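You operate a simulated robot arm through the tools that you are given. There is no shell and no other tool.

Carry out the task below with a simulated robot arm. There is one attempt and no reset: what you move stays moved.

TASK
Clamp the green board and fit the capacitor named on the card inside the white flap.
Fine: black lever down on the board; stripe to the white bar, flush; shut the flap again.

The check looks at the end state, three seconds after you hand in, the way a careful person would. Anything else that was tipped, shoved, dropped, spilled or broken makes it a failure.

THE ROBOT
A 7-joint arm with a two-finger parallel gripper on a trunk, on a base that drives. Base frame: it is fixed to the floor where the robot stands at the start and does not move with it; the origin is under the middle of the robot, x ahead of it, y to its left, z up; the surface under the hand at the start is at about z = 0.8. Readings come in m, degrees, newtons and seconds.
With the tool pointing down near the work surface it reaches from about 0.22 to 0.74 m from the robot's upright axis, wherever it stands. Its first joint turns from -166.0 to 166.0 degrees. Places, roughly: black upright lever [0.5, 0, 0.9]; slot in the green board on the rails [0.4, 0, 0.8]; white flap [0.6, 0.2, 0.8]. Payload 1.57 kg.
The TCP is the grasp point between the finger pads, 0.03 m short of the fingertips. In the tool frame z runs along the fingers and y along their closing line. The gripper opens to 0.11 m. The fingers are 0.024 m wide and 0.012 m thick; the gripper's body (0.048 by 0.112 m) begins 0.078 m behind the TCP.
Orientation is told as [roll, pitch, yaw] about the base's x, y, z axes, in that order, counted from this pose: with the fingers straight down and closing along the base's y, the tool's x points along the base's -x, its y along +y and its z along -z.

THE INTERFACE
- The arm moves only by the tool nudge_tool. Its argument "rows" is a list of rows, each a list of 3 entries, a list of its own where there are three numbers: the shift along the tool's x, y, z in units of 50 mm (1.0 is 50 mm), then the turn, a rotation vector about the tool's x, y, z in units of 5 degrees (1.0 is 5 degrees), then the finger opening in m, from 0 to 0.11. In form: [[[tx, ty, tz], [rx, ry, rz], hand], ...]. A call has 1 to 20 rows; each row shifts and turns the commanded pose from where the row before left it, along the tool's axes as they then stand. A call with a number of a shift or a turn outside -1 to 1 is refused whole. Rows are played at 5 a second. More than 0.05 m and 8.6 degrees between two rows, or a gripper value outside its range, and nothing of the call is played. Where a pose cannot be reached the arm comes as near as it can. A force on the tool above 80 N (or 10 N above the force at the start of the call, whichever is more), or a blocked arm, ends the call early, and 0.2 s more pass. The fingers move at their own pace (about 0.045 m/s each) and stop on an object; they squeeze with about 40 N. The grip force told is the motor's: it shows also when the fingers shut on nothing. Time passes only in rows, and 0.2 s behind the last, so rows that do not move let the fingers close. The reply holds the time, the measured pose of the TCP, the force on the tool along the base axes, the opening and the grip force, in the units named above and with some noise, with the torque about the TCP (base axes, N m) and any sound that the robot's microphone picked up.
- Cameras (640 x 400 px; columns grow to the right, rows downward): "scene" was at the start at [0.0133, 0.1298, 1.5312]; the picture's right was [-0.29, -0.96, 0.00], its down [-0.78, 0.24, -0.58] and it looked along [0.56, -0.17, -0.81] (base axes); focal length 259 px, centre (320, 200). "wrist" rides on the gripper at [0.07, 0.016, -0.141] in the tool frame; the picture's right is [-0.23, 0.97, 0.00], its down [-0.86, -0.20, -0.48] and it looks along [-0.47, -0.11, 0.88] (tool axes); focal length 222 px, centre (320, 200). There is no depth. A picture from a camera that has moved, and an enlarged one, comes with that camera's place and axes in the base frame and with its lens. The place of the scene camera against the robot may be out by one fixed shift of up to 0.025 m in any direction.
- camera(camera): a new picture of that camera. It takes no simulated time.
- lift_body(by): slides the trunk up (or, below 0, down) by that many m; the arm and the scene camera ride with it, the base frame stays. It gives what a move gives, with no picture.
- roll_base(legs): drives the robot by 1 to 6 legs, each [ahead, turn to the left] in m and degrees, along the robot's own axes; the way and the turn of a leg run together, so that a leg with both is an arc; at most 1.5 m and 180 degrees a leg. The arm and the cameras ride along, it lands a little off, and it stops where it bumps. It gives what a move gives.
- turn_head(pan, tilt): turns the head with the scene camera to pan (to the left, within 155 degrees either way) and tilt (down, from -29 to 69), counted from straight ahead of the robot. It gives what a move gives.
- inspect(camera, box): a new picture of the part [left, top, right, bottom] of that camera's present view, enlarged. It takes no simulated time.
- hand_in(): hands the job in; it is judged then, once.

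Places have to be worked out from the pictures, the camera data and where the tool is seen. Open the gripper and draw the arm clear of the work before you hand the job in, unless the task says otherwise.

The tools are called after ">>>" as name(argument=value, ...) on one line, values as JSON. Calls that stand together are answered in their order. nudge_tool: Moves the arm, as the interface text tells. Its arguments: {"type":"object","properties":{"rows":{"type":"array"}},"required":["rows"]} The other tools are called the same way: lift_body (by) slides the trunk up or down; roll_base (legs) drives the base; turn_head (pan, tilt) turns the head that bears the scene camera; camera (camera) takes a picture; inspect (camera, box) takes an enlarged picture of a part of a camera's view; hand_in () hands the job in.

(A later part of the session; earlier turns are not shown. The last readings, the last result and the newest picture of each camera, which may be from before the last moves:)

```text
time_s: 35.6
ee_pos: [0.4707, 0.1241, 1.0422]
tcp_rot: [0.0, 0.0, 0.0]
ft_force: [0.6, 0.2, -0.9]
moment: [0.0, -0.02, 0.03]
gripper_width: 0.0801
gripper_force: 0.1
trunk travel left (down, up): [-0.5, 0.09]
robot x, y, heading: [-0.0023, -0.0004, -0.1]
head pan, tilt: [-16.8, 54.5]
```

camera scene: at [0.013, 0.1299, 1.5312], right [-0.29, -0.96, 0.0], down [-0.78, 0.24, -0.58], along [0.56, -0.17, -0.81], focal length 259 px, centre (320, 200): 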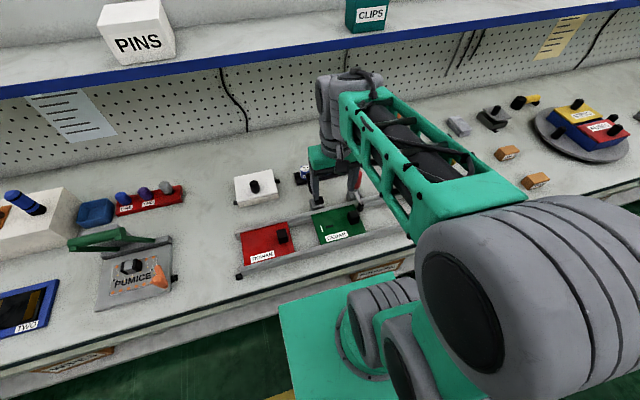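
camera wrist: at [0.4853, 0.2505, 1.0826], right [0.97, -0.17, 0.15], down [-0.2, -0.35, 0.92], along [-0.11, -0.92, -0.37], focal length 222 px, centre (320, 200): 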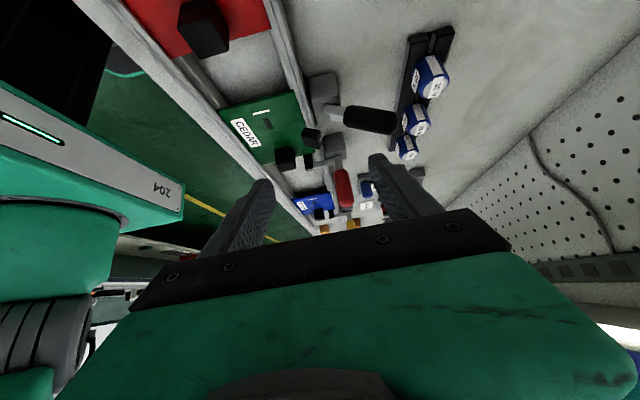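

Upright again. I move above the black handle at about (0.54, 0.011), still well above it, and look.

>>> nudge_tool(rows=[[[-0.35, -0.565, 0.15], [0, 0, 0], 0.07], [[-0.35, -0.565, 0.15], [0, 0, 0], 0.07], [[-0.35, -0.565, 0.15], [0, 0, 0], 0.07], [[-0.35, -0.565, 0.15], [0, 0, 0], 0.07]])

>>> camera(camera="wrist")

>>> inspect(camera="wrist", box=[180, 0, 420, 200])

```text
time_s: 36.6
ee_pos: [0.5425, 0.0114, 1.0122]
tcp_rot: [0.0, 0.1, 0.0]
ft_force: [0.6, -1.3, -0.1]
moment: [0.02, -0.01, 0.01]
gripper_width: 0.0703
gripper_force: 0.1
trunk travel left (down, up): [-0.5, 0.09]
robot x, y, heading: [-0.0023, -0.0022, -0.1]
head pan, tilt: [-16.8, 54.5]
```

```text
taken
camera wrist: at [0.473, 0.0273, 1.1543], right [0.23, 0.97, 0.0], down [0.86, -0.2, 0.48], along [0.47, -0.11, -0.88], focal length 222 px, centre (320, 200)
```

wrist: 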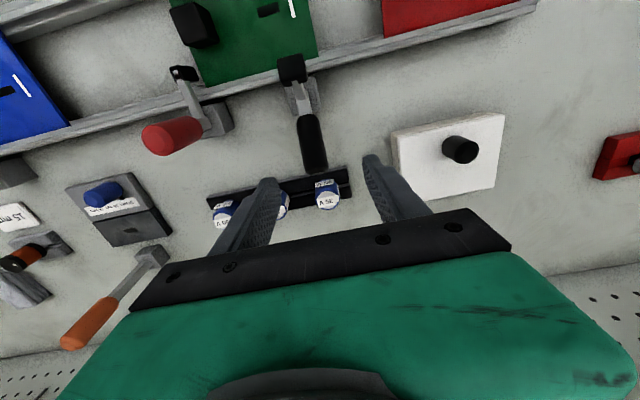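

```text
2.00 times, centred on (300, 100) of wrist
camera zoom: at [0.473, 0.0273, 1.1543], right [0.23, 0.97, 0.0], down [0.86, -0.2, 0.48], along [0.47, -0.11, -0.88], focal length 444 px, centre (360, 400)
```

zoom: 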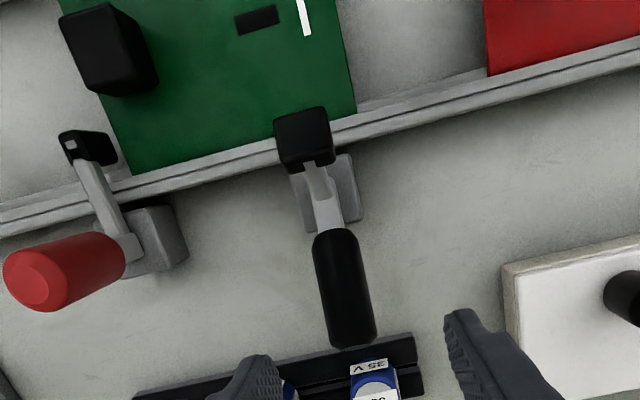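

From this near-overhead view the lever's plane is at y≈0.001. I shift over it, lower around the handle to z≈0.884, and close on it.

>>> nudge_tool(rows=[[[-0.04, -0.21, 0.5], [0, 0, 0], 0.07], [[0, 0, 0.7], [0, 0, 0], 0.07], [[0, 0, 0.7], [0, 0, 0], 0.07], [[0, 0, 0.66], [0, 0, 0], 0.07]])

>>> inspect(camera="wrist", box=[180, 0, 420, 220])

```text
time_s: 37.6
ee_pos: [0.5424, 0.0018, 0.8831]
tcp_rot: [-0.1, 0.0, -0.1]
ft_force: [0.3, 0.6, -0.2]
moment: [0.01, -0.02, 0.0]
gripper_width: 0.0699
gripper_force: 0.0
trunk travel left (down, up): [-0.5, 0.09]
robot x, y, heading: [0.0008, -0.0006, 0.1]
head pan, tilt: [-16.8, 54.5]
```

```text
1.82 times, centred on (300, 110) of wrist
camera zoom: at [0.4731, 0.0174, 1.025], right [0.23, 0.97, 0.0], down [0.85, -0.2, 0.48], along [0.47, -0.11, -0.88], focal length 404 px, centre (356, 364)
```

zoom: 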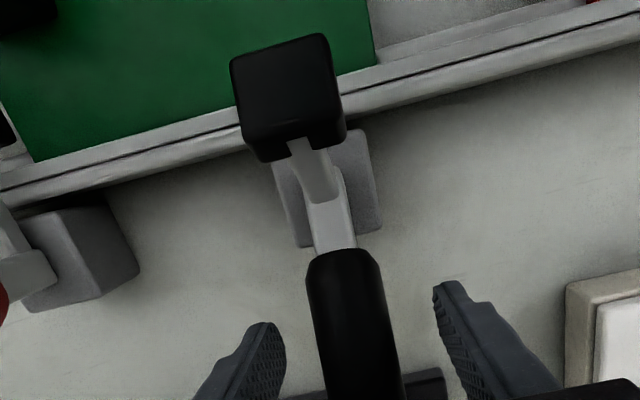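

The handle lies centrally between the fingers. I close on it.

>>> nudge_tool(rows=[[[0, 0, 0], [0, 0, 0], 0.04], [[0, 0, 0], [0, 0, 0], 0.02], [[0, 0, 0], [0, 0, 0], 0.0], [[0, 0, 0], [0, 0, 0], 0.0], [[0, 0, 0], [0, 0, 0], 0.0]])

```text
time_s: 38.8
ee_pos: [0.5428, 0.0012, 0.8826]
tcp_rot: [-0.1, 0.2, 0.1]
ft_force: [0.0, 2.8, -1.6]
moment: [-0.21, -0.08, 0.44]
gripper_width: 0.0298
gripper_force: 35.7
trunk travel left (down, up): [-0.5, 0.09]
robot x, y, heading: [0.001, -0.0015, -0.2]
head pan, tilt: [-16.8, 54.5]
```

The handle (30 mm) is held. I swing it up along the arc about the pivot, tilting the hand a little, first by 18 degrees.

>>> nudge_tool(rows=[[[0.08, 0, -0.124], [0, -0.6, 0], 0.0], [[0.084, 0, -0.115], [0, -0.6, 0], 0.0], [[0.089, 0, -0.11], [0, -0.6, 0], 0.0], [[0, 0, 0], [0, 0, 0], 0.0]])

>>> inspect(camera="wrist", box=[180, 0, 420, 220])

```text
time_s: 39.8
ee_pos: [0.5281, 0.0028, 0.9022]
tcp_rot: [0.0, -8.8, 0.0]
ft_force: [6.0, 7.0, -12.3]
moment: [-0.4, -0.72, 0.54]
gripper_width: 0.0293
gripper_force: 39.0
trunk travel left (down, up): [-0.5, 0.09]
robot x, y, heading: [-0.001, -0.003, -0.0]
head pan, tilt: [-16.8, 54.5]
```

```text
1.82 times, centred on (300, 110) of wrist
camera zoom: at [0.4378, 0.0179, 1.0307], right [0.22, 0.97, 0.04], down [0.77, -0.2, 0.6], along [0.6, -0.11, -0.8], focal length 404 px, centre (356, 364)
```

zoom: 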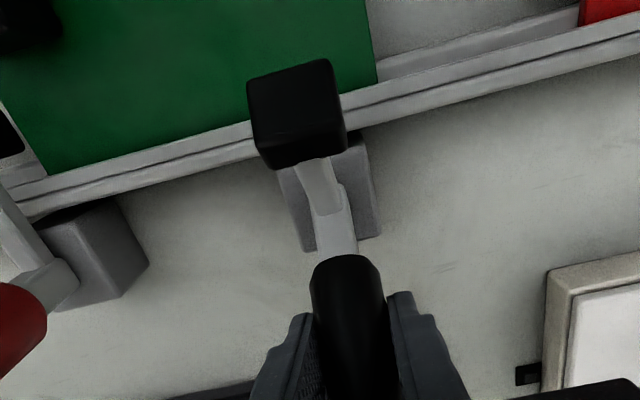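

It is moving well. I continue by another 24 degrees.

>>> nudge_tool(rows=[[[0.095, 0, -0.106], [0, -0.6, 0], 0.0], [[0.1, 0, -0.099], [0, -0.6, 0], 0.0], [[0.107, 0, -0.095], [0, -0.6, 0], 0.0], [[0.109, 0, -0.09], [0, -0.6, 0], 0.0], [[0, 0, 0], [0, 0, 0], 0.0]])

>>> inspect(camera="wrist", box=[180, 0, 420, 220])

```text
time_s: 41.0
ee_pos: [0.5057, 0.0014, 0.9151]
tcp_rot: [0.0, -21.1, 0.2]
ft_force: [14.5, 13.7, -1.8]
moment: [-0.81, -0.75, 0.45]
gripper_width: 0.0292
gripper_force: 39.0
trunk travel left (down, up): [-0.5, 0.09]
robot x, y, heading: [0.0001, -0.0012, -0.0]
head pan, tilt: [-16.8, 54.5]
```

```text
1.82 times, centred on (300, 110) of wrist
camera zoom: at [0.39, 0.0178, 1.0235], right [0.21, 0.97, 0.08], down [0.63, -0.2, 0.75], along [0.75, -0.11, -0.65], focal length 404 px, centre (356, 364)
```

zoom: 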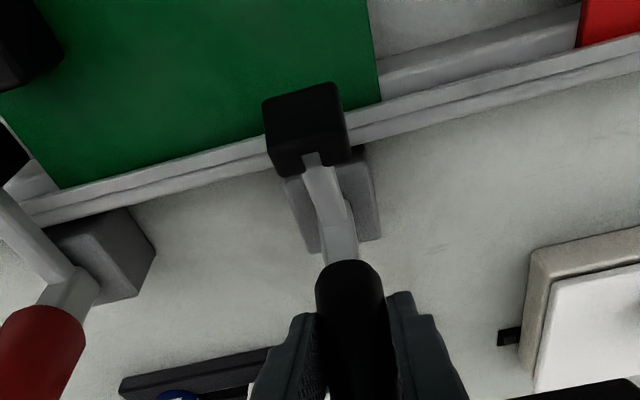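

Still smooth, with a small side force that I correct. I continue in smaller steps until the foot meets the board.

>>> nudge_tool(rows=[[[0.114, 0.02, -0.082], [0, -0.6, 0], 0.0], [[0.119, 0, -0.077], [0, -0.6, 0], 0.0], [[0, 0, 0], [0, 0, 0], 0.0]])

>>> inspect(camera="wrist", box=[180, 0, 420, 220])

```text
time_s: 41.8
ee_pos: [0.4912, 0.0009, 0.9174]
tcp_rot: [0.0, -27.1, -0.1]
ft_force: [18.2, 12.0, 7.9]
moment: [-0.85, -0.88, 0.34]
gripper_width: 0.0293
gripper_force: 38.9
trunk travel left (down, up): [-0.5, 0.09]
robot x, y, heading: [0.0004, -0.0008, 0.1]
head pan, tilt: [-16.8, 54.5]
```

```text
1.82 times, centred on (300, 110) of wrist
camera zoom: at [0.3651, 0.018, 1.0133], right [0.2, 0.97, 0.1], down [0.54, -0.2, 0.82], along [0.82, -0.11, -0.57], focal length 404 px, centre (356, 364)
```

zoom: 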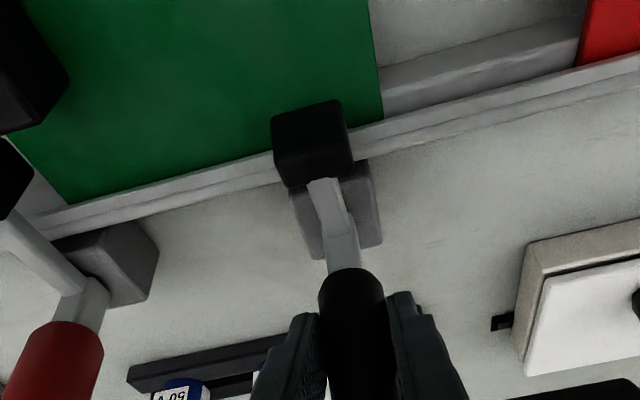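

Foot still seems slightly above the board. I go another 6 degrees.

>>> nudge_tool(rows=[[[0.062, 0.02, -0.036], [0, -0.3, 0], 0.0], [[0.062, 0, -0.036], [0, -0.3, 0], 0.0], [[0, 0, 0], [0, 0, 0], 0.0]])

>>> inspect(camera="wrist", box=[180, 0, 420, 220])

```text
time_s: 42.6
ee_pos: [0.4841, 0.0017, 0.9174]
tcp_rot: [-0.1, -30.0, -0.1]
ft_force: [17.6, 4.5, 6.4]
moment: [-0.87, -1.02, 0.13]
gripper_width: 0.0291
gripper_force: 38.7
trunk travel left (down, up): [-0.5, 0.09]
robot x, y, heading: [-0.0004, -0.0029, 0.0]
head pan, tilt: [-16.8, 54.5]
```

```text
1.82 times, centred on (300, 110) of wrist
camera zoom: at [0.353, 0.0182, 1.0066], right [0.2, 0.97, 0.11], down [0.5, -0.2, 0.84], along [0.84, -0.11, -0.53], focal length 404 px, centre (356, 364)
```

zoom: 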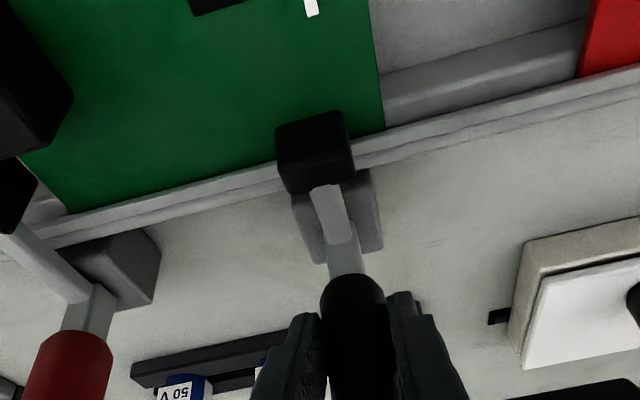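

No contact yet by the forces (still about 18 N, as in the swing). I continue in 3-degree steps.

>>> nudge_tool(rows=[[[0.063, 0, -0.034], [0, -0.3, 0], 0.0], [[0.064, 0, -0.032], [0, -0.3, 0], 0.0], [[0, 0, 0], [0, 0, 0], 0.0]])

>>> inspect(camera="wrist", box=[180, 0, 420, 220])

```text
time_s: 43.4
ee_pos: [0.4779, 0.0011, 0.9174]
tcp_rot: [0.0, -33.1, 0.0]
ft_force: [18.4, 0.1, 9.2]
moment: [-0.92, -1.11, 0.11]
gripper_width: 0.0288
gripper_force: 38.6
trunk travel left (down, up): [-0.5, 0.09]
robot x, y, heading: [0.0022, 0.0001, -0.0]
head pan, tilt: [-16.8, 54.5]
```

```text
1.82 times, centred on (300, 110) of wrist
camera zoom: at [0.3421, 0.0181, 0.9986], right [0.19, 0.97, 0.12], down [0.45, -0.2, 0.87], along [0.87, -0.11, -0.48], focal length 404 px, centre (356, 364)
```

zoom: 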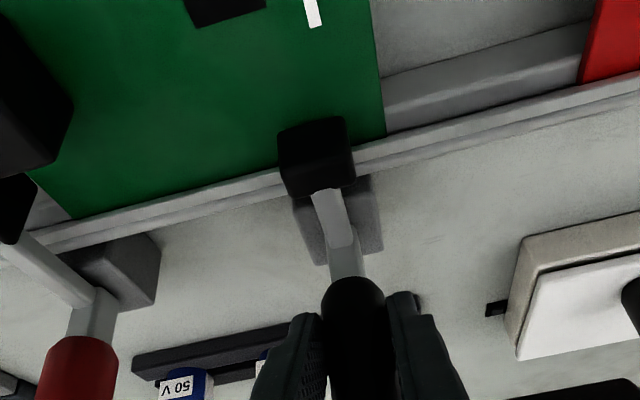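

I continue further; the force should rise on contact.

>>> nudge_tool(rows=[[[0.065, 0, -0.03], [0, -0.3, 0], 0.0], [[0.066, 0, -0.028], [0, -0.3, 0], 0.0], [[0, 0, 0], [0, 0, 0], 0.0]])

>>> inspect(camera="wrist", box=[240, 40, 380, 180])

```text
time_s: 44.2
ee_pos: [0.4697, 0.0029, 0.9164]
tcp_rot: [-0.1, -36.0, -0.1]
ft_force: [23.4, -0.2, 2.8]
moment: [-0.78, -0.51, -0.02]
gripper_width: 0.029
gripper_force: 38.7
trunk travel left (down, up): [-0.5, 0.09]
robot x, y, heading: [-0.0048, -0.0, 0.0]
head pan, tilt: [-16.8, 54.5]
```

```text
2.86 times, centred on (310, 110) of wrist
camera zoom: at [0.3309, 0.018, 0.9907], right [0.18, 0.97, 0.13], down [0.41, -0.2, 0.89], along [0.89, -0.11, -0.44], focal length 635 px, centre (349, 457)
```

zoom: 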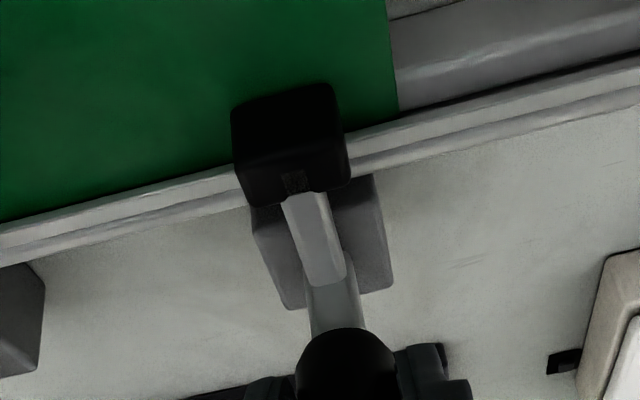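

The force rose to 23 N and the moment changed, so contact may be starting. One more small step.

>>> nudge_tool(rows=[[[0.066, 0, -0.026], [0, -0.2, 0], 0.0], [[0, 0, 0], [0, 0, 0], 0.0]])

>>> inspect(camera="wrist", box=[240, 40, 380, 180])

```text
time_s: 44.8
ee_pos: [0.468, 0.001, 0.9148]
tcp_rot: [0.0, -37.0, 0.0]
ft_force: [26.1, 0.2, 3.7]
moment: [-0.56, -0.2, -0.01]
gripper_width: 0.0292
gripper_force: 38.6
trunk travel left (down, up): [-0.5, 0.09]
robot x, y, heading: [0.0006, -0.0035, 0.1]
head pan, tilt: [-16.8, 54.5]
```

```text
2.86 times, centred on (310, 110) of wrist
camera zoom: at [0.3266, 0.018, 0.9872], right [0.18, 0.97, 0.14], down [0.39, -0.2, 0.9], along [0.9, -0.11, -0.42], focal length 635 px, centre (349, 457)
```

zoom: 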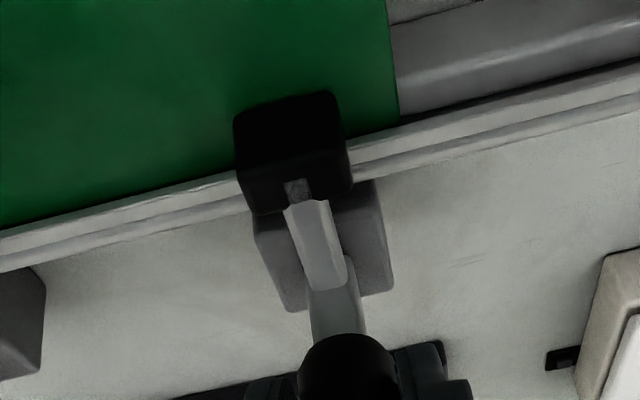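

The handle still moves; I push on in small steps to see whether it stops against the board.

>>> nudge_tool(rows=[[[0.066, 0, -0.024], [0, -0.2, 0], 0.0], [[0.066, 0, -0.022], [0, -0.2, 0], 0.0], [[0, 0, 0], [0, 0, 0], 0.0]])

>>> inspect(camera="wrist", box=[240, 40, 380, 180])

```text
time_s: 45.6
ee_pos: [0.4616, 0.0017, 0.9144]
tcp_rot: [0.2, -39.1, -0.1]
ft_force: [25.4, 0.8, 5.0]
moment: [-0.04, -0.36, 0.01]
gripper_width: 0.0293
gripper_force: 38.9
trunk travel left (down, up): [-0.5, 0.09]
robot x, y, heading: [0.0018, -0.0025, 0.0]
head pan, tilt: [-16.8, 54.5]
```

```text
2.86 times, centred on (310, 110) of wrist
camera zoom: at [0.3175, 0.0179, 0.9802], right [0.18, 0.97, 0.14], down [0.36, -0.2, 0.91], along [0.92, -0.11, -0.39], focal length 635 px, centre (349, 457)
```

zoom: 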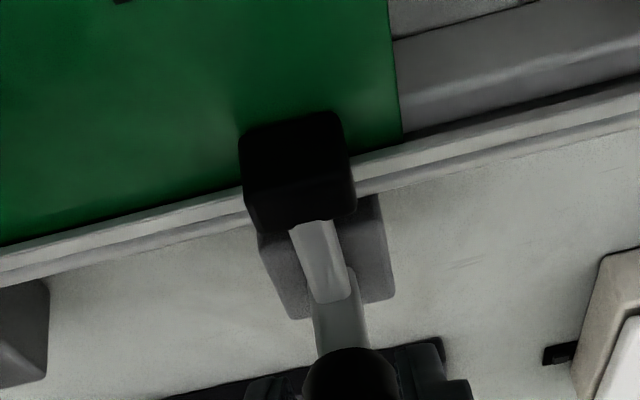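

Still turning at a constant force; I continue along the arc by 6 more degrees and check.

>>> nudge_tool(rows=[[[0.066, 0, -0.024], [0, -0.2, 0], 0.0], [[0.067, 0, -0.022], [0, -0.2, 0], 0.0], [[0, 0, 0], [0, 0, 0], 0.0]])

>>> inspect(camera="wrist", box=[240, 40, 380, 180])

>>> inspect(camera="scene", box=[260, 150, 400, 260])

```text
time_s: 46.4
ee_pos: [0.4483, 0.0005, 0.9095]
tcp_rot: [0.0, -40.8, -0.1]
ft_force: [-5.7, -0.9, -1.8]
moment: [-0.03, 0.12, -0.04]
gripper_width: 0.0
gripper_force: 21.6
trunk travel left (down, up): [-0.5, 0.09]
robot x, y, heading: [0.0042, -0.0038, -0.1]
head pan, tilt: [-16.8, 54.5]
```

```text
2.86 times, centred on (310, 110) of wrist
camera zoom: at [0.3045, 0.0173, 0.973], right [0.17, 0.97, 0.15], down [0.34, -0.2, 0.92], along [0.93, -0.11, -0.36], focal length 635 px, centre (349, 457)
```

zoom: 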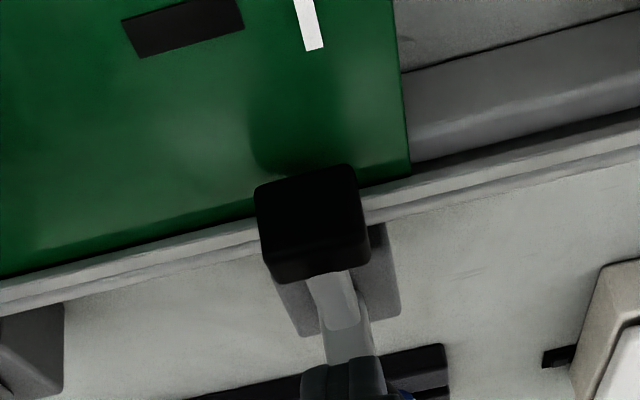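

```text
3.64 times, centred on (330, 205) of scene
camera zoom: at [0.0126, 0.1301, 1.5312], right [-0.29, -0.96, 0.0], down [-0.78, 0.24, -0.58], along [0.56, -0.17, -0.81], focal length 943 px, centre (284, 182)
```

zoom: 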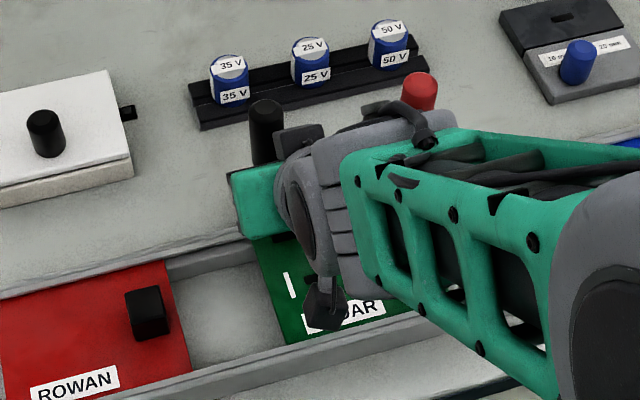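

The fingers slid off the handle end. I back away up and toward the robot, return upright, and look at where the lever stands.

>>> nudge_tool(rows=[[[0, 0, -0.8], [0, 0, 0], 0.0], [[0, 0, -0.8], [0, 0, 0], 0.0], [[0, 0, -0.5], [0, 1, 0], 0.0], [[0, 0, 0], [0, 1, 0], 0.03], [[0, 0, 0], [0, 1, 0], 0.05], [[0, 0, 0], [0, 1, 0], 0.07], [[0, 0, 0], [0, 1, 0], 0.07], [[0, 0, 0], [0, 1, 0], 0.07], [[0, 0, 0], [0, 1, 0], 0.07], [[0, 0, 0], [0, 1, 0], 0.07], [[0, 0, 0], [0, 0.15, 0], 0.07]])

>>> camera(camera="wrist")

>>> inspect(camera="scene", box=[260, 150, 400, 260])

```text
time_s: 48.8
ee_pos: [0.3819, 0.0023, 0.9904]
tcp_rot: [0.0, -0.1, 0.0]
ft_force: [0.7, 0.2, -0.3]
moment: [0.02, 0.01, 0.02]
gripper_width: 0.07
gripper_force: 0.0
trunk travel left (down, up): [-0.5, 0.09]
robot x, y, heading: [0.0008, 0.0031, -0.1]
head pan, tilt: [-16.8, 54.5]
```

```text
taken
camera wrist: at [0.3124, 0.018, 1.1321], right [0.23, 0.97, 0.0], down [0.85, -0.2, 0.48], along [0.47, -0.11, -0.88], focal length 222 px, centre (320, 200)
```

wrist: 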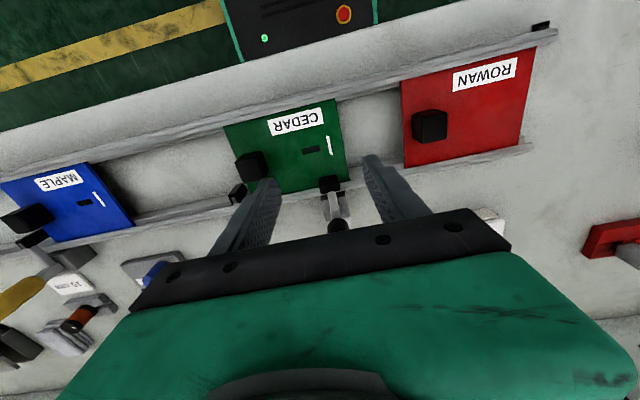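

```text
3.64 times, centred on (330, 205) of scene
camera zoom: at [0.0135, 0.1302, 1.5312], right [-0.29, -0.96, 0.0], down [-0.78, 0.24, -0.58], along [0.56, -0.17, -0.81], focal length 943 px, centre (284, 182)
```

zoom: 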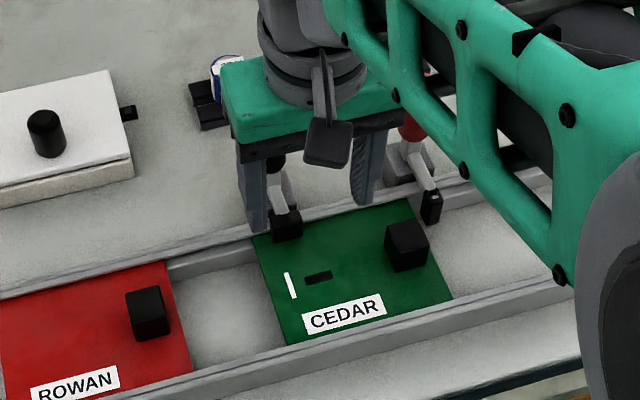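

I move the hand aside to +y so the scene camera sees the lever freely.

>>> nudge_tool(rows=[[[0, 0.8, -0.4], [0, 0, 0], 0.07], [[0, 0.9, 0], [0, 0, 0], 0.07], [[0, 0.9, 0], [0, 0, 0], 0.07], [[0, 0.9, 0], [0, 0, 0], 0.07], [[0, 0.9, 0], [0, 0, 0], 0.07]])

>>> camera(camera="scene")

>>> inspect(camera="scene", box=[310, 160, 380, 220])

>>> camera(camera="wrist")

```text
time_s: 50.0
ee_pos: [0.3862, 0.2205, 1.0108]
tcp_rot: [0.0, -0.2, 0.0]
ft_force: [0.0, 0.1, -0.2]
moment: [0.02, -0.02, -0.03]
gripper_width: 0.0702
gripper_force: 0.1
trunk travel left (down, up): [-0.5, 0.09]
robot x, y, heading: [-0.0001, 0.0011, -0.2]
head pan, tilt: [-16.8, 54.5]
```

```text
taken
camera scene: at [0.0134, 0.1307, 1.5311], right [-0.29, -0.96, 0.0], down [-0.78, 0.23, -0.58], along [0.56, -0.17, -0.81], focal length 259 px, centre (320, 200)
```

scene: 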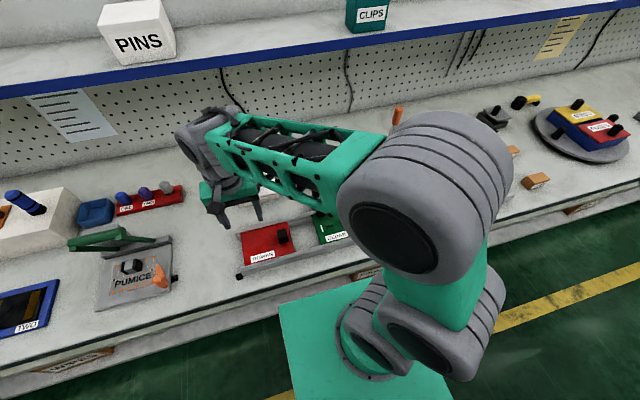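

```text
6.67 times, centred on (345, 190) of scene
camera zoom: at [0.0134, 0.1307, 1.5311], right [-0.29, -0.96, 0.0], down [-0.78, 0.23, -0.58], along [0.56, -0.17, -0.81], focal length 1729 px, centre (153, 267)
```

zoom: 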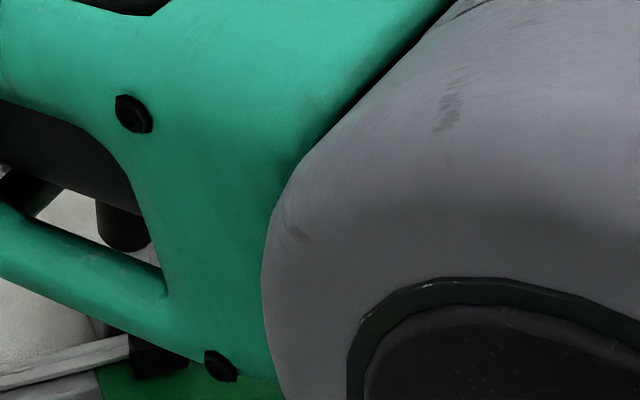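

```text
taken
camera wrist: at [0.3169, 0.2369, 1.1524], right [0.23, 0.97, 0.0], down [0.85, -0.2, 0.48], along [0.47, -0.11, -0.88], focal length 222 px, centre (320, 200)
```

wrist: 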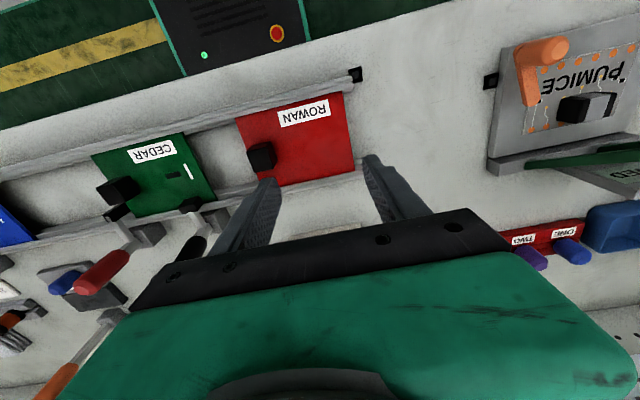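

The arm now hides it. I go to the earlier place near (0.57, 0.16) where the wrist camera sees the lever from the side.

>>> nudge_tool(rows=[[[-0.9, -0.25, 0.0], [0, 0, 0], 0.07], [[-0.9, -0.25, 0.0], [0, 0, 0], 0.07], [[-0.9, -0.25, 0.0], [0, 0, 0], 0.07], [[-0.9, -0.3, 0.0], [0, 0, 0], 0.07]])

>>> inspect(camera="wrist", box=[30, 0, 270, 180])

>>> inspect(camera="scene", box=[290, 150, 380, 250])

```text
time_s: 51.0
ee_pos: [0.5634, 0.1668, 1.0081]
tcp_rot: [0.0, -0.2, 0.0]
ft_force: [1.0, -0.3, -0.4]
moment: [0.03, 0.0, 0.04]
gripper_width: 0.0696
gripper_force: 0.1
trunk travel left (down, up): [-0.5, 0.09]
robot x, y, heading: [0.0001, 0.0013, 0.3]
head pan, tilt: [-16.8, 54.5]
```

```text
2.22 times, centred on (150, 90) of wrist
camera zoom: at [0.4935, 0.1826, 1.1504], right [0.23, 0.97, 0.0], down [0.85, -0.2, 0.48], along [0.47, -0.11, -0.88], focal length 494 px, centre (698, 444)
```

zoom: 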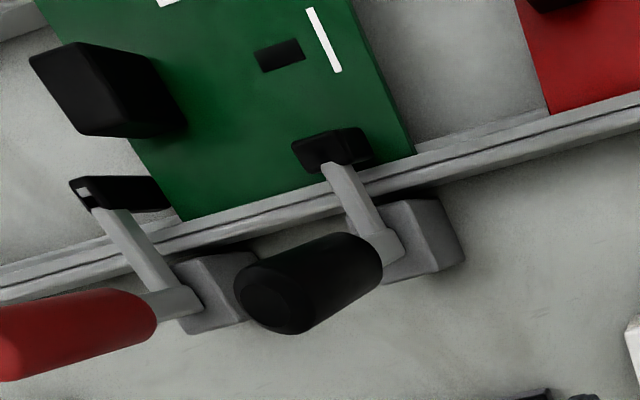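

```text
4.00 times, centred on (335, 200) of scene
camera zoom: at [0.0138, 0.1303, 1.5312], right [-0.29, -0.96, 0.0], down [-0.78, 0.24, -0.58], along [0.56, -0.17, -0.81], focal length 1038 px, centre (260, 200)
```

zoom: 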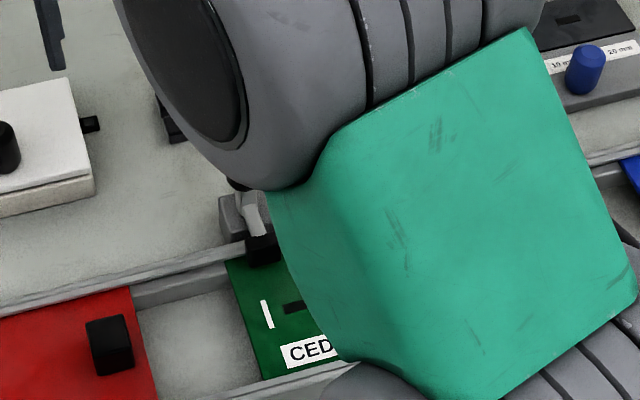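

The lever has rotated about 50 degrees and its foot (about (0.442, 0.001, 0.855)) seems at board level. I take the same side view as before (hand turned and tilted) to check for a gap.

>>> nudge_tool(rows=[[[0.6, -0.25, -0.2], [0, 0, 1], 0.07], [[0.6, -0.15, -0.2], [0, 0, 1], 0.07], [[0.5, -0.1, 0], [0, 0, 1], 0.07], [[0.3, 0, 0], [0, 0, 1], 0.07], [[0, 0, 0], [0, 0, 1], 0.07], [[0, 0, 0], [0, 0, 1], 0.07], [[0, 0, 0], [0, 0, 1], 0.07], [[0, 0, 0], [0, 0, 1], 0.07], [[0, 0, 0], [0, 0, 1], 0.07], [[0, 0, 0], [0, 0, 1], 0.07], [[0, 0, 0], [0, 0, 1], 0.07], [[0, 0, 0], [0, 0, 1], 0.07], [[0, 0, 0], [0, 0, 1], 0.07], [[0, 0, 0], [0, 0, 1], 0.07], [[0, 0, 0], [0, 0, 1], 0.07], [[0, 0, 0], [0, 0, 1], 0.07], [[0, 0, 0], [0, 0, 1], 0.07], [[0, 0, 0], [0, 0, 1], 0.07]])

>>> nudge_tool(rows=[[[0, 0, 0], [0, -1, 0], 0.07], [[0, 0, 0], [0, -1, 0], 0.07], [[0, 0, 0], [0, -1, 0], 0.07], [[0, 0, 0], [0, -1, 0], 0.07], [[0, 0, 0], [0, -1, 0], 0.07], [[0, 0, 0], [0, -1, 0], 0.07]])

>>> camera(camera="wrist")

```text
time_s: 54.8
ee_pos: [0.4624, 0.1565, 1.0307]
tcp_rot: [0.1, 0.1, -90.2]
ft_force: [0.1, 0.3, 0.2]
moment: [-0.04, 0.01, 0.01]
gripper_width: 0.0698
gripper_force: 0.1
trunk travel left (down, up): [-0.5, 0.09]
robot x, y, heading: [-0.0007, 0.0041, -0.1]
head pan, tilt: [-16.8, 54.5]
```

```text
time_s: 56.2
ee_pos: [0.4621, 0.1552, 1.0303]
tcp_rot: [0.2, -30.0, -90.0]
ft_force: [0.3, 0.6, -0.2]
moment: [-0.01, -0.03, -0.01]
gripper_width: 0.07
gripper_force: 0.0
trunk travel left (down, up): [-0.5, 0.09]
robot x, y, heading: [-0.0001, 0.0023, -0.2]
head pan, tilt: [-16.8, 54.5]
```

```text
taken
camera wrist: at [0.478, 0.2862, 1.1196], right [0.97, -0.2, 0.12], down [-0.2, -0.5, 0.84], along [-0.11, -0.84, -0.53], focal length 222 px, centre (320, 200)
```

wrist: 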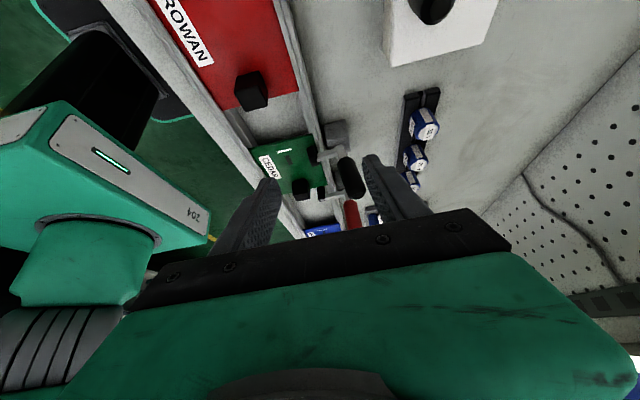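

I move in closer and lower for a clearer view of the foot.

>>> nudge_tool(rows=[[[-0.18, 0, 0.8], [0, 0, 0], 0.07], [[-0.18, 0, 0.8], [0, 0, 0], 0.07]])

>>> inspect(camera="wrist", box=[240, 60, 400, 200])

>>> inspect(camera="wrist", box=[270, 90, 370, 170])

```text
time_s: 56.8
ee_pos: [0.4612, 0.099, 0.9675]
tcp_rot: [0.2, -29.9, -90.1]
ft_force: [0.2, 0.0, -0.7]
moment: [-0.03, 0.01, 0.01]
gripper_width: 0.0697
gripper_force: 0.0
trunk travel left (down, up): [-0.5, 0.09]
robot x, y, heading: [0.0008, -0.0016, -0.1]
head pan, tilt: [-16.8, 54.5]
```

```text
2.86 times, centred on (320, 130) of wrist
camera zoom: at [0.4773, 0.23, 1.0571], right [0.97, -0.2, 0.12], down [-0.2, -0.5, 0.84], along [-0.11, -0.84, -0.53], focal length 635 px, centre (320, 400)
```

zoom: 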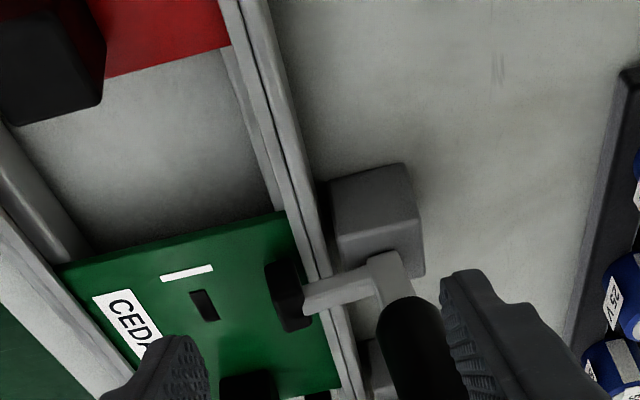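

```text
5.00 times, centred on (320, 130) of wrist
camera zoom: at [0.4773, 0.23, 1.0571], right [0.97, -0.2, 0.12], down [-0.2, -0.5, 0.84], along [-0.11, -0.84, -0.53], focal length 1111 px, centre (320, 550)
```

zoom: 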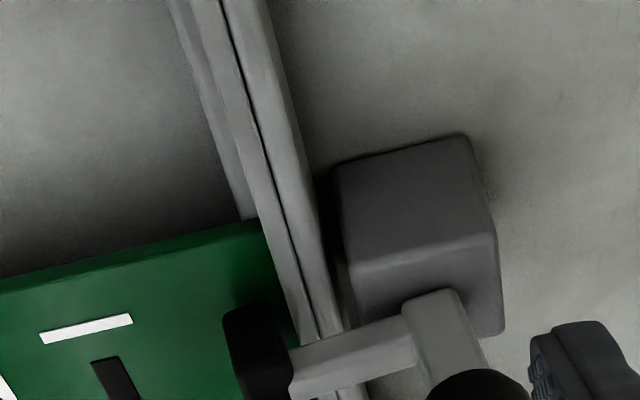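

The foot now sits over the board like the red one. I zoom once more on the foot's lower edge.

>>> inspect(camera="wrist", box=[295, 135, 345, 175])

```text
10.00 times, centred on (320, 155) of wrist
camera zoom: at [0.4773, 0.23, 1.0571], right [0.97, -0.2, 0.12], down [-0.2, -0.5, 0.84], along [-0.11, -0.84, -0.53], focal length 2221 px, centre (320, 650)
```

zoom: 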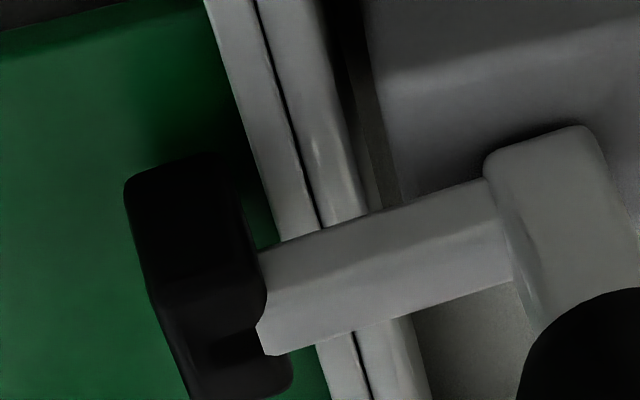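

By triangulation the foot's underside could still be a few mm above the board (board top ≈0.831). I'll test by pushing the handle gently toward the board with closed fingers; first the hand goes back upright.

>>> nudge_tool(rows=[[[0, 0, -1], [0, 1, 0], 0.05], [[0, 0, -0.6], [0, 1, 0], 0.02], [[0, 0, 0], [0, 1, 0], 0.0], [[0, 0, 0], [0, 1, 0], 0.0], [[0, 0, 0], [0, 1, 0], 0.0], [[0, 0, 0], [0, 1, 0], 0.0]])

>>> nudge_tool(rows=[[[0, 0, 0], [0, 0, -1], 0.0], [[0, 0, 0], [0, 0, -1], 0.0], [[0, 0, 0], [0, 0, -1], 0.0], [[0, 0, 0], [0, 0, -1], 0.0], [[0, 0, 0], [0, 0, -1], 0.0], [[0, 0, 0], [0, 0, -1], 0.0], [[0, 0, 0], [0, 0, -1], 0.0], [[0, 0, 0], [0, 0, -1], 0.0], [[0, 0, 0], [0, 0, -1], 0.0], [[0, 0, 0], [0, 0, -1], 0.0], [[0, 0, 0], [0, 0, -1], 0.0], [[0, 0, 0], [0, 0, -1], 0.0], [[0, 0, 0], [0, 0, -1], 0.0], [[0, 0, 0], [0, 0, -1], 0.0], [[0, 0, 0], [0, 0, -1], 0.0], [[0, 0, 0], [0, 0, -1], 0.0], [[0, 0, 0], [0, 0, -1], 0.0], [[0, 0, 0], [0, 0, -1], 0.0]])

```text
time_s: 58.2
ee_pos: [0.4631, 0.1354, 1.0417]
tcp_rot: [0.2, 0.1, -90.1]
ft_force: [0.0, -0.5, -0.2]
moment: [-0.04, 0.0, 0.01]
gripper_width: 0.0
gripper_force: 21.5
trunk travel left (down, up): [-0.5, 0.09]
robot x, y, heading: [0.0014, -0.0017, -0.1]
head pan, tilt: [-16.8, 54.5]
```

```text
time_s: 62.0
ee_pos: [0.4618, 0.136, 1.0409]
tcp_rot: [0.0, -0.2, 0.2]
ft_force: [-0.6, -0.1, -0.1]
moment: [0.0, 0.0, -0.02]
gripper_width: 0.0
gripper_force: 21.6
trunk travel left (down, up): [-0.5, 0.09]
robot x, y, heading: [-0.0017, -0.0002, -0.1]
head pan, tilt: [-16.8, 54.5]
```

I move over to the +x side of the handle, staying high, and look.

>>> nudge_tool(rows=[[[-0.7, -0.2, 0], [0, 0, 0], 0.0], [[-0.7, -0.5, 0], [0, 0, 0], 0.0], [[-0.6, -0.6, 0], [0, 0, 0], 0.0], [[0, -0.7, 0], [0, 0, 0], 0.0], [[0, -0.7, 0], [0, 0, 0], 0.0]])

>>> camera(camera="wrist")

>>> inspect(camera="wrist", box=[200, 0, 420, 200])

```text
time_s: 63.2
ee_pos: [0.5625, 0.0019, 1.0405]
tcp_rot: [-0.1, -0.2, 0.0]
ft_force: [-0.3, 0.2, -0.4]
moment: [0.03, -0.03, -0.03]
gripper_width: 0.0
gripper_force: 21.3
trunk travel left (down, up): [-0.5, 0.09]
robot x, y, heading: [0.0003, 0.0019, -0.4]
head pan, tilt: [-16.8, 54.5]
```

```text
taken
camera wrist: at [0.4924, 0.0178, 1.1823], right [0.23, 0.97, 0.0], down [0.85, -0.2, 0.48], along [0.47, -0.11, -0.88], focal length 222 px, centre (320, 200)
```

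wrist: 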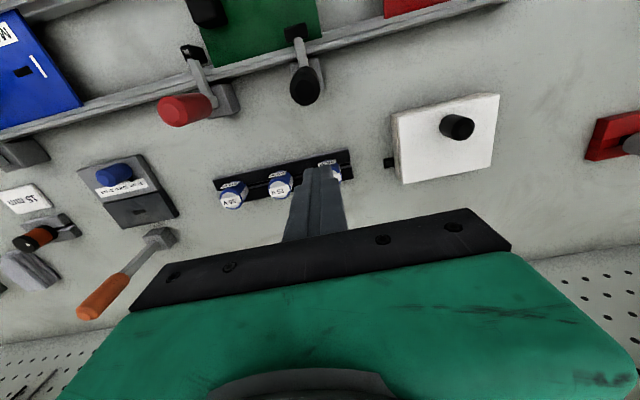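

```text
2.00 times, centred on (310, 100) of wrist
camera zoom: at [0.4924, 0.0178, 1.1823], right [0.23, 0.97, 0.0], down [0.85, -0.2, 0.48], along [0.47, -0.11, -0.88], focal length 444 px, centre (340, 400)
```

zoom: 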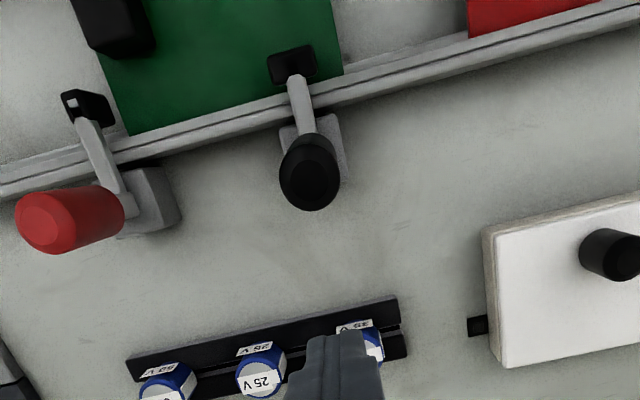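

Handle's end is at about (0.50, 0.001). I lower the closed fingers behind it and creep toward it, watching the force.

>>> nudge_tool(rows=[[[0, 0, 0.7], [0, 0, 0], 0.0], [[0, 0, 0.7], [0, 0, 0], 0.0], [[0, 0, 0.7], [0, 0, 0], 0.0], [[0.4, 0, 0], [0, 0, 0], 0.0], [[0.2, 0, 0], [0, 0, 0], 0.0]])

>>> nudge_tool(rows=[[[0.06, 0, 0], [0, 0, 0], 0.0], [[0.06, 0, 0], [0, 0, 0], 0.0]])

>>> nudge_tool(rows=[[[0.06, 0, 0], [0, 0, 0], 0.0]])

```text
time_s: 64.4
ee_pos: [0.5313, 0.0036, 0.9377]
tcp_rot: [0.0, -0.2, 0.0]
ft_force: [-0.3, -0.2, -0.4]
moment: [0.02, -0.02, -0.01]
gripper_width: 0.0
gripper_force: 21.5
trunk travel left (down, up): [-0.5, 0.09]
robot x, y, heading: [0.0007, 0.0028, -0.2]
head pan, tilt: [-16.8, 54.5]
```

```text
time_s: 65.0
ee_pos: [0.5267, 0.0031, 0.9362]
tcp_rot: [0.0, -0.2, -0.1]
ft_force: [2.0, -0.7, -0.7]
moment: [0.04, -0.01, 0.01]
gripper_width: 0.0
gripper_force: 21.5
trunk travel left (down, up): [-0.5, 0.09]
robot x, y, heading: [0.0021, 0.0018, 0.2]
head pan, tilt: [-16.8, 54.5]
```

```text
time_s: 65.4
ee_pos: [0.5222, 0.0031, 0.9363]
tcp_rot: [0.0, -0.3, 0.1]
ft_force: [2.3, -1.3, 0.9]
moment: [-0.01, 0.02, 0.0]
gripper_width: 0.0
gripper_force: 21.8
trunk travel left (down, up): [-0.5, 0.09]
robot x, y, heading: [-0.0033, -0.0007, -0.0]
head pan, tilt: [-16.8, 54.5]
```

Light contact (about 2 N). I keep creeping.

>>> nudge_tool(rows=[[[0.06, 0, 0], [0, 0, 0], 0.0], [[0.06, 0, 0], [0, 0, 0], 0.0]])

>>> nudge_tool(rows=[[[0.06, 0, 0], [0, 0, 0], 0.0], [[0.06, 0, 0], [0, 0, 0], 0.0]])

>>> inspect(camera="wrist", box=[200, 0, 420, 200])

```text
time_s: 66.0
ee_pos: [0.5182, 0.0028, 0.9351]
tcp_rot: [0.0, -0.2, -0.1]
ft_force: [2.3, 0.5, 1.5]
moment: [0.01, 0.04, -0.02]
gripper_width: 0.0002
gripper_force: 21.1
trunk travel left (down, up): [-0.5, 0.09]
robot x, y, heading: [-0.0012, 0.0031, 0.1]
head pan, tilt: [-16.8, 54.5]
```

```text
time_s: 66.6
ee_pos: [0.5164, 0.0031, 0.9373]
tcp_rot: [-0.1, -0.4, 0.0]
ft_force: [18.7, -0.8, -1.6]
moment: [0.03, 0.14, 0.05]
gripper_width: 0.0001
gripper_force: 21.5
trunk travel left (down, up): [-0.5, 0.09]
robot x, y, heading: [0.0003, -0.0016, -0.0]
head pan, tilt: [-16.8, 54.5]
```

```text
2.00 times, centred on (310, 100) of wrist
camera zoom: at [0.4442, 0.0189, 1.0779], right [0.23, 0.97, 0.0], down [0.85, -0.2, 0.48], along [0.47, -0.11, -0.87], focal length 444 px, centre (340, 400)
```

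zoom: 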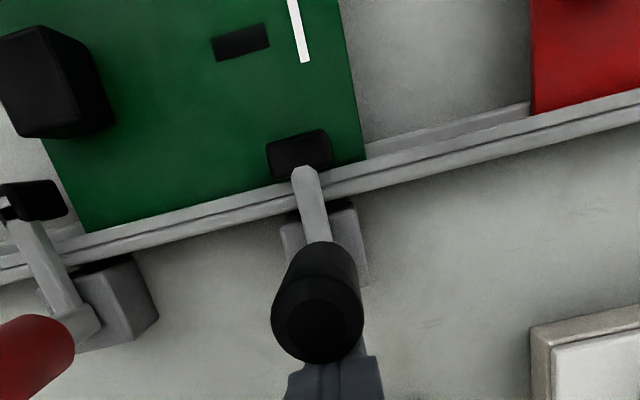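

It swung freely at 2 N, then stopped hard at 18.7 N: the foot now bears on the board. I press a little more, back off, and check that it stays.

>>> nudge_tool(rows=[[[0.04, 0, 0], [0, 0, 0], 0.0], [[0, 0, 0], [0, 0, 0], 0.0]])

>>> inspect(camera="wrist", box=[260, 40, 400, 180])

>>> nudge_tool(rows=[[[-0.3, 0, 0], [0, 0, 0], 0.0], [[-0.3, 0, 0], [0, 0, 0], 0.0], [[0, 0, 0], [0, 0, 0], 0.0], [[0, 0, 0], [0, 0, 0], 0.0]])

>>> inspect(camera="wrist", box=[200, 0, 420, 200])

```text
time_s: 67.2
ee_pos: [0.5148, 0.0013, 0.9367]
tcp_rot: [0.0, -0.4, 0.0]
ft_force: [35.3, 0.7, 1.9]
moment: [0.11, 0.05, 0.11]
gripper_width: 0.0
gripper_force: 21.3
trunk travel left (down, up): [-0.5, 0.09]
robot x, y, heading: [0.0011, 0.0064, 0.0]
head pan, tilt: [-16.8, 54.5]
```

```text
2.86 times, centred on (330, 110) of wrist
camera zoom: at [0.4433, 0.0187, 1.0779], right [0.23, 0.97, 0.0], down [0.85, -0.2, 0.49], along [0.47, -0.11, -0.87], focal length 635 px, centre (291, 457)
```

zoom: 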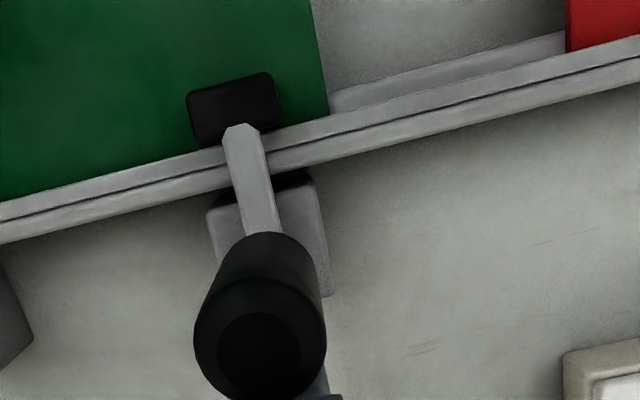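

```text
time_s: 68.2
ee_pos: [0.5382, 0.0015, 0.9361]
tcp_rot: [0.0, -0.1, -0.1]
ft_force: [0.8, 0.2, -0.4]
moment: [0.02, -0.01, 0.01]
gripper_width: 0.0
gripper_force: 21.4
trunk travel left (down, up): [-0.5, 0.09]
robot x, y, heading: [-0.0015, -0.0023, -0.1]
head pan, tilt: [-16.8, 54.5]
```

```text
2.00 times, centred on (310, 100) of wrist
camera zoom: at [0.4678, 0.0186, 1.078], right [0.23, 0.97, 0.0], down [0.85, -0.2, 0.48], along [0.47, -0.11, -0.88], focal length 444 px, centre (340, 400)
```

zoom: 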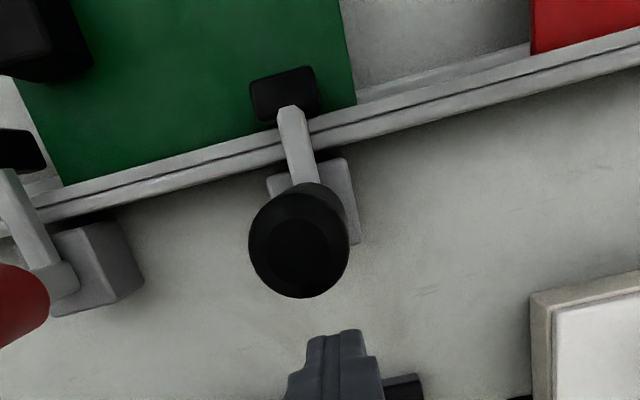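

The lever stays put after release (handle end at x≈0.489 both times). Now the 25 V capacitor: I raise the hand and move above the rack to look.

>>> nudge_tool(rows=[[[0, 0, -1], [0, 0, 0], 0.0], [[0, 0, -0.9], [0, 0, 0], 0.04], [[-0.7, -0.6, 0], [0, 0, 0], 0.08], [[-0.6, -0.6, 0], [0, 0, 0], 0.08], [[-0.5, -0.45, 0], [0, 0, 0], 0.08]])

>>> camera(camera="wrist")

>>> inspect(camera="wrist", box=[220, 60, 420, 200])

>>> inspect(camera="scene", box=[260, 130, 380, 220])

```text
time_s: 69.4
ee_pos: [0.6259, -0.0806, 1.0316]
tcp_rot: [0.1, -0.2, 0.0]
ft_force: [0.0, 0.9, 0.3]
moment: [-0.02, 0.0, 0.0]
gripper_width: 0.0801
gripper_force: 0.2
trunk travel left (down, up): [-0.5, 0.09]
robot x, y, heading: [0.0037, 0.0027, -0.1]
head pan, tilt: [-16.8, 54.5]
```

```text
taken
camera wrist: at [0.5563, -0.0638, 1.1729], right [0.23, 0.97, 0.0], down [0.85, -0.2, 0.48], along [0.47, -0.11, -0.88], focal length 222 px, centre (320, 200)
```

wrist: 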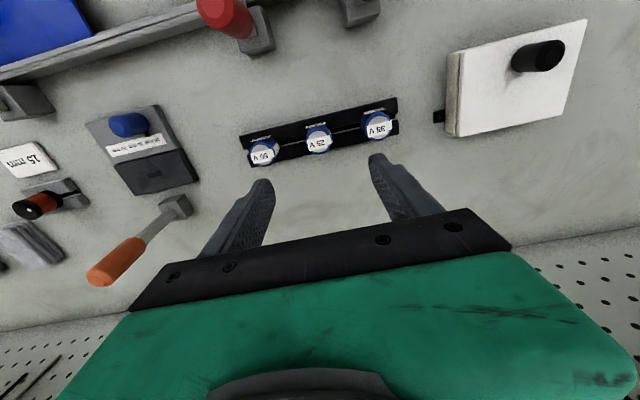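

```text
2.86 times, centred on (320, 130) of wrist
camera zoom: at [0.5563, -0.0638, 1.1729], right [0.23, 0.97, 0.0], down [0.85, -0.2, 0.48], along [0.47, -0.11, -0.88], focal length 635 px, centre (320, 400)
```

zoom: 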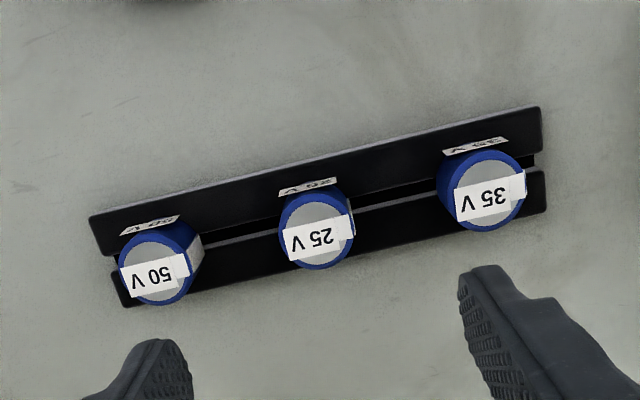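

```text
4.44 times, centred on (320, 175) of scene
camera zoom: at [0.0134, 0.1301, 1.5312], right [-0.29, -0.96, 0.0], down [-0.78, 0.24, -0.58], along [0.56, -0.17, -0.81], focal length 1153 px, centre (320, 311)
```

zoom: 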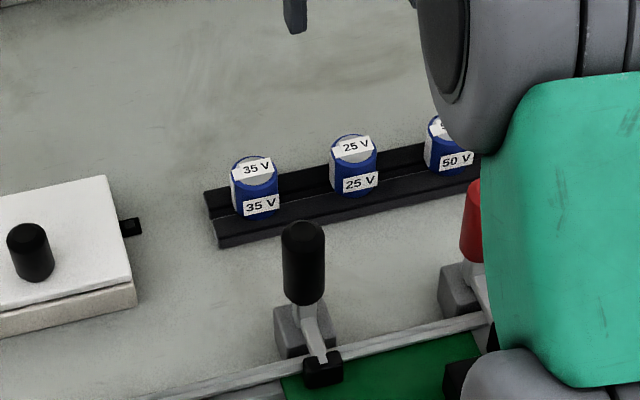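

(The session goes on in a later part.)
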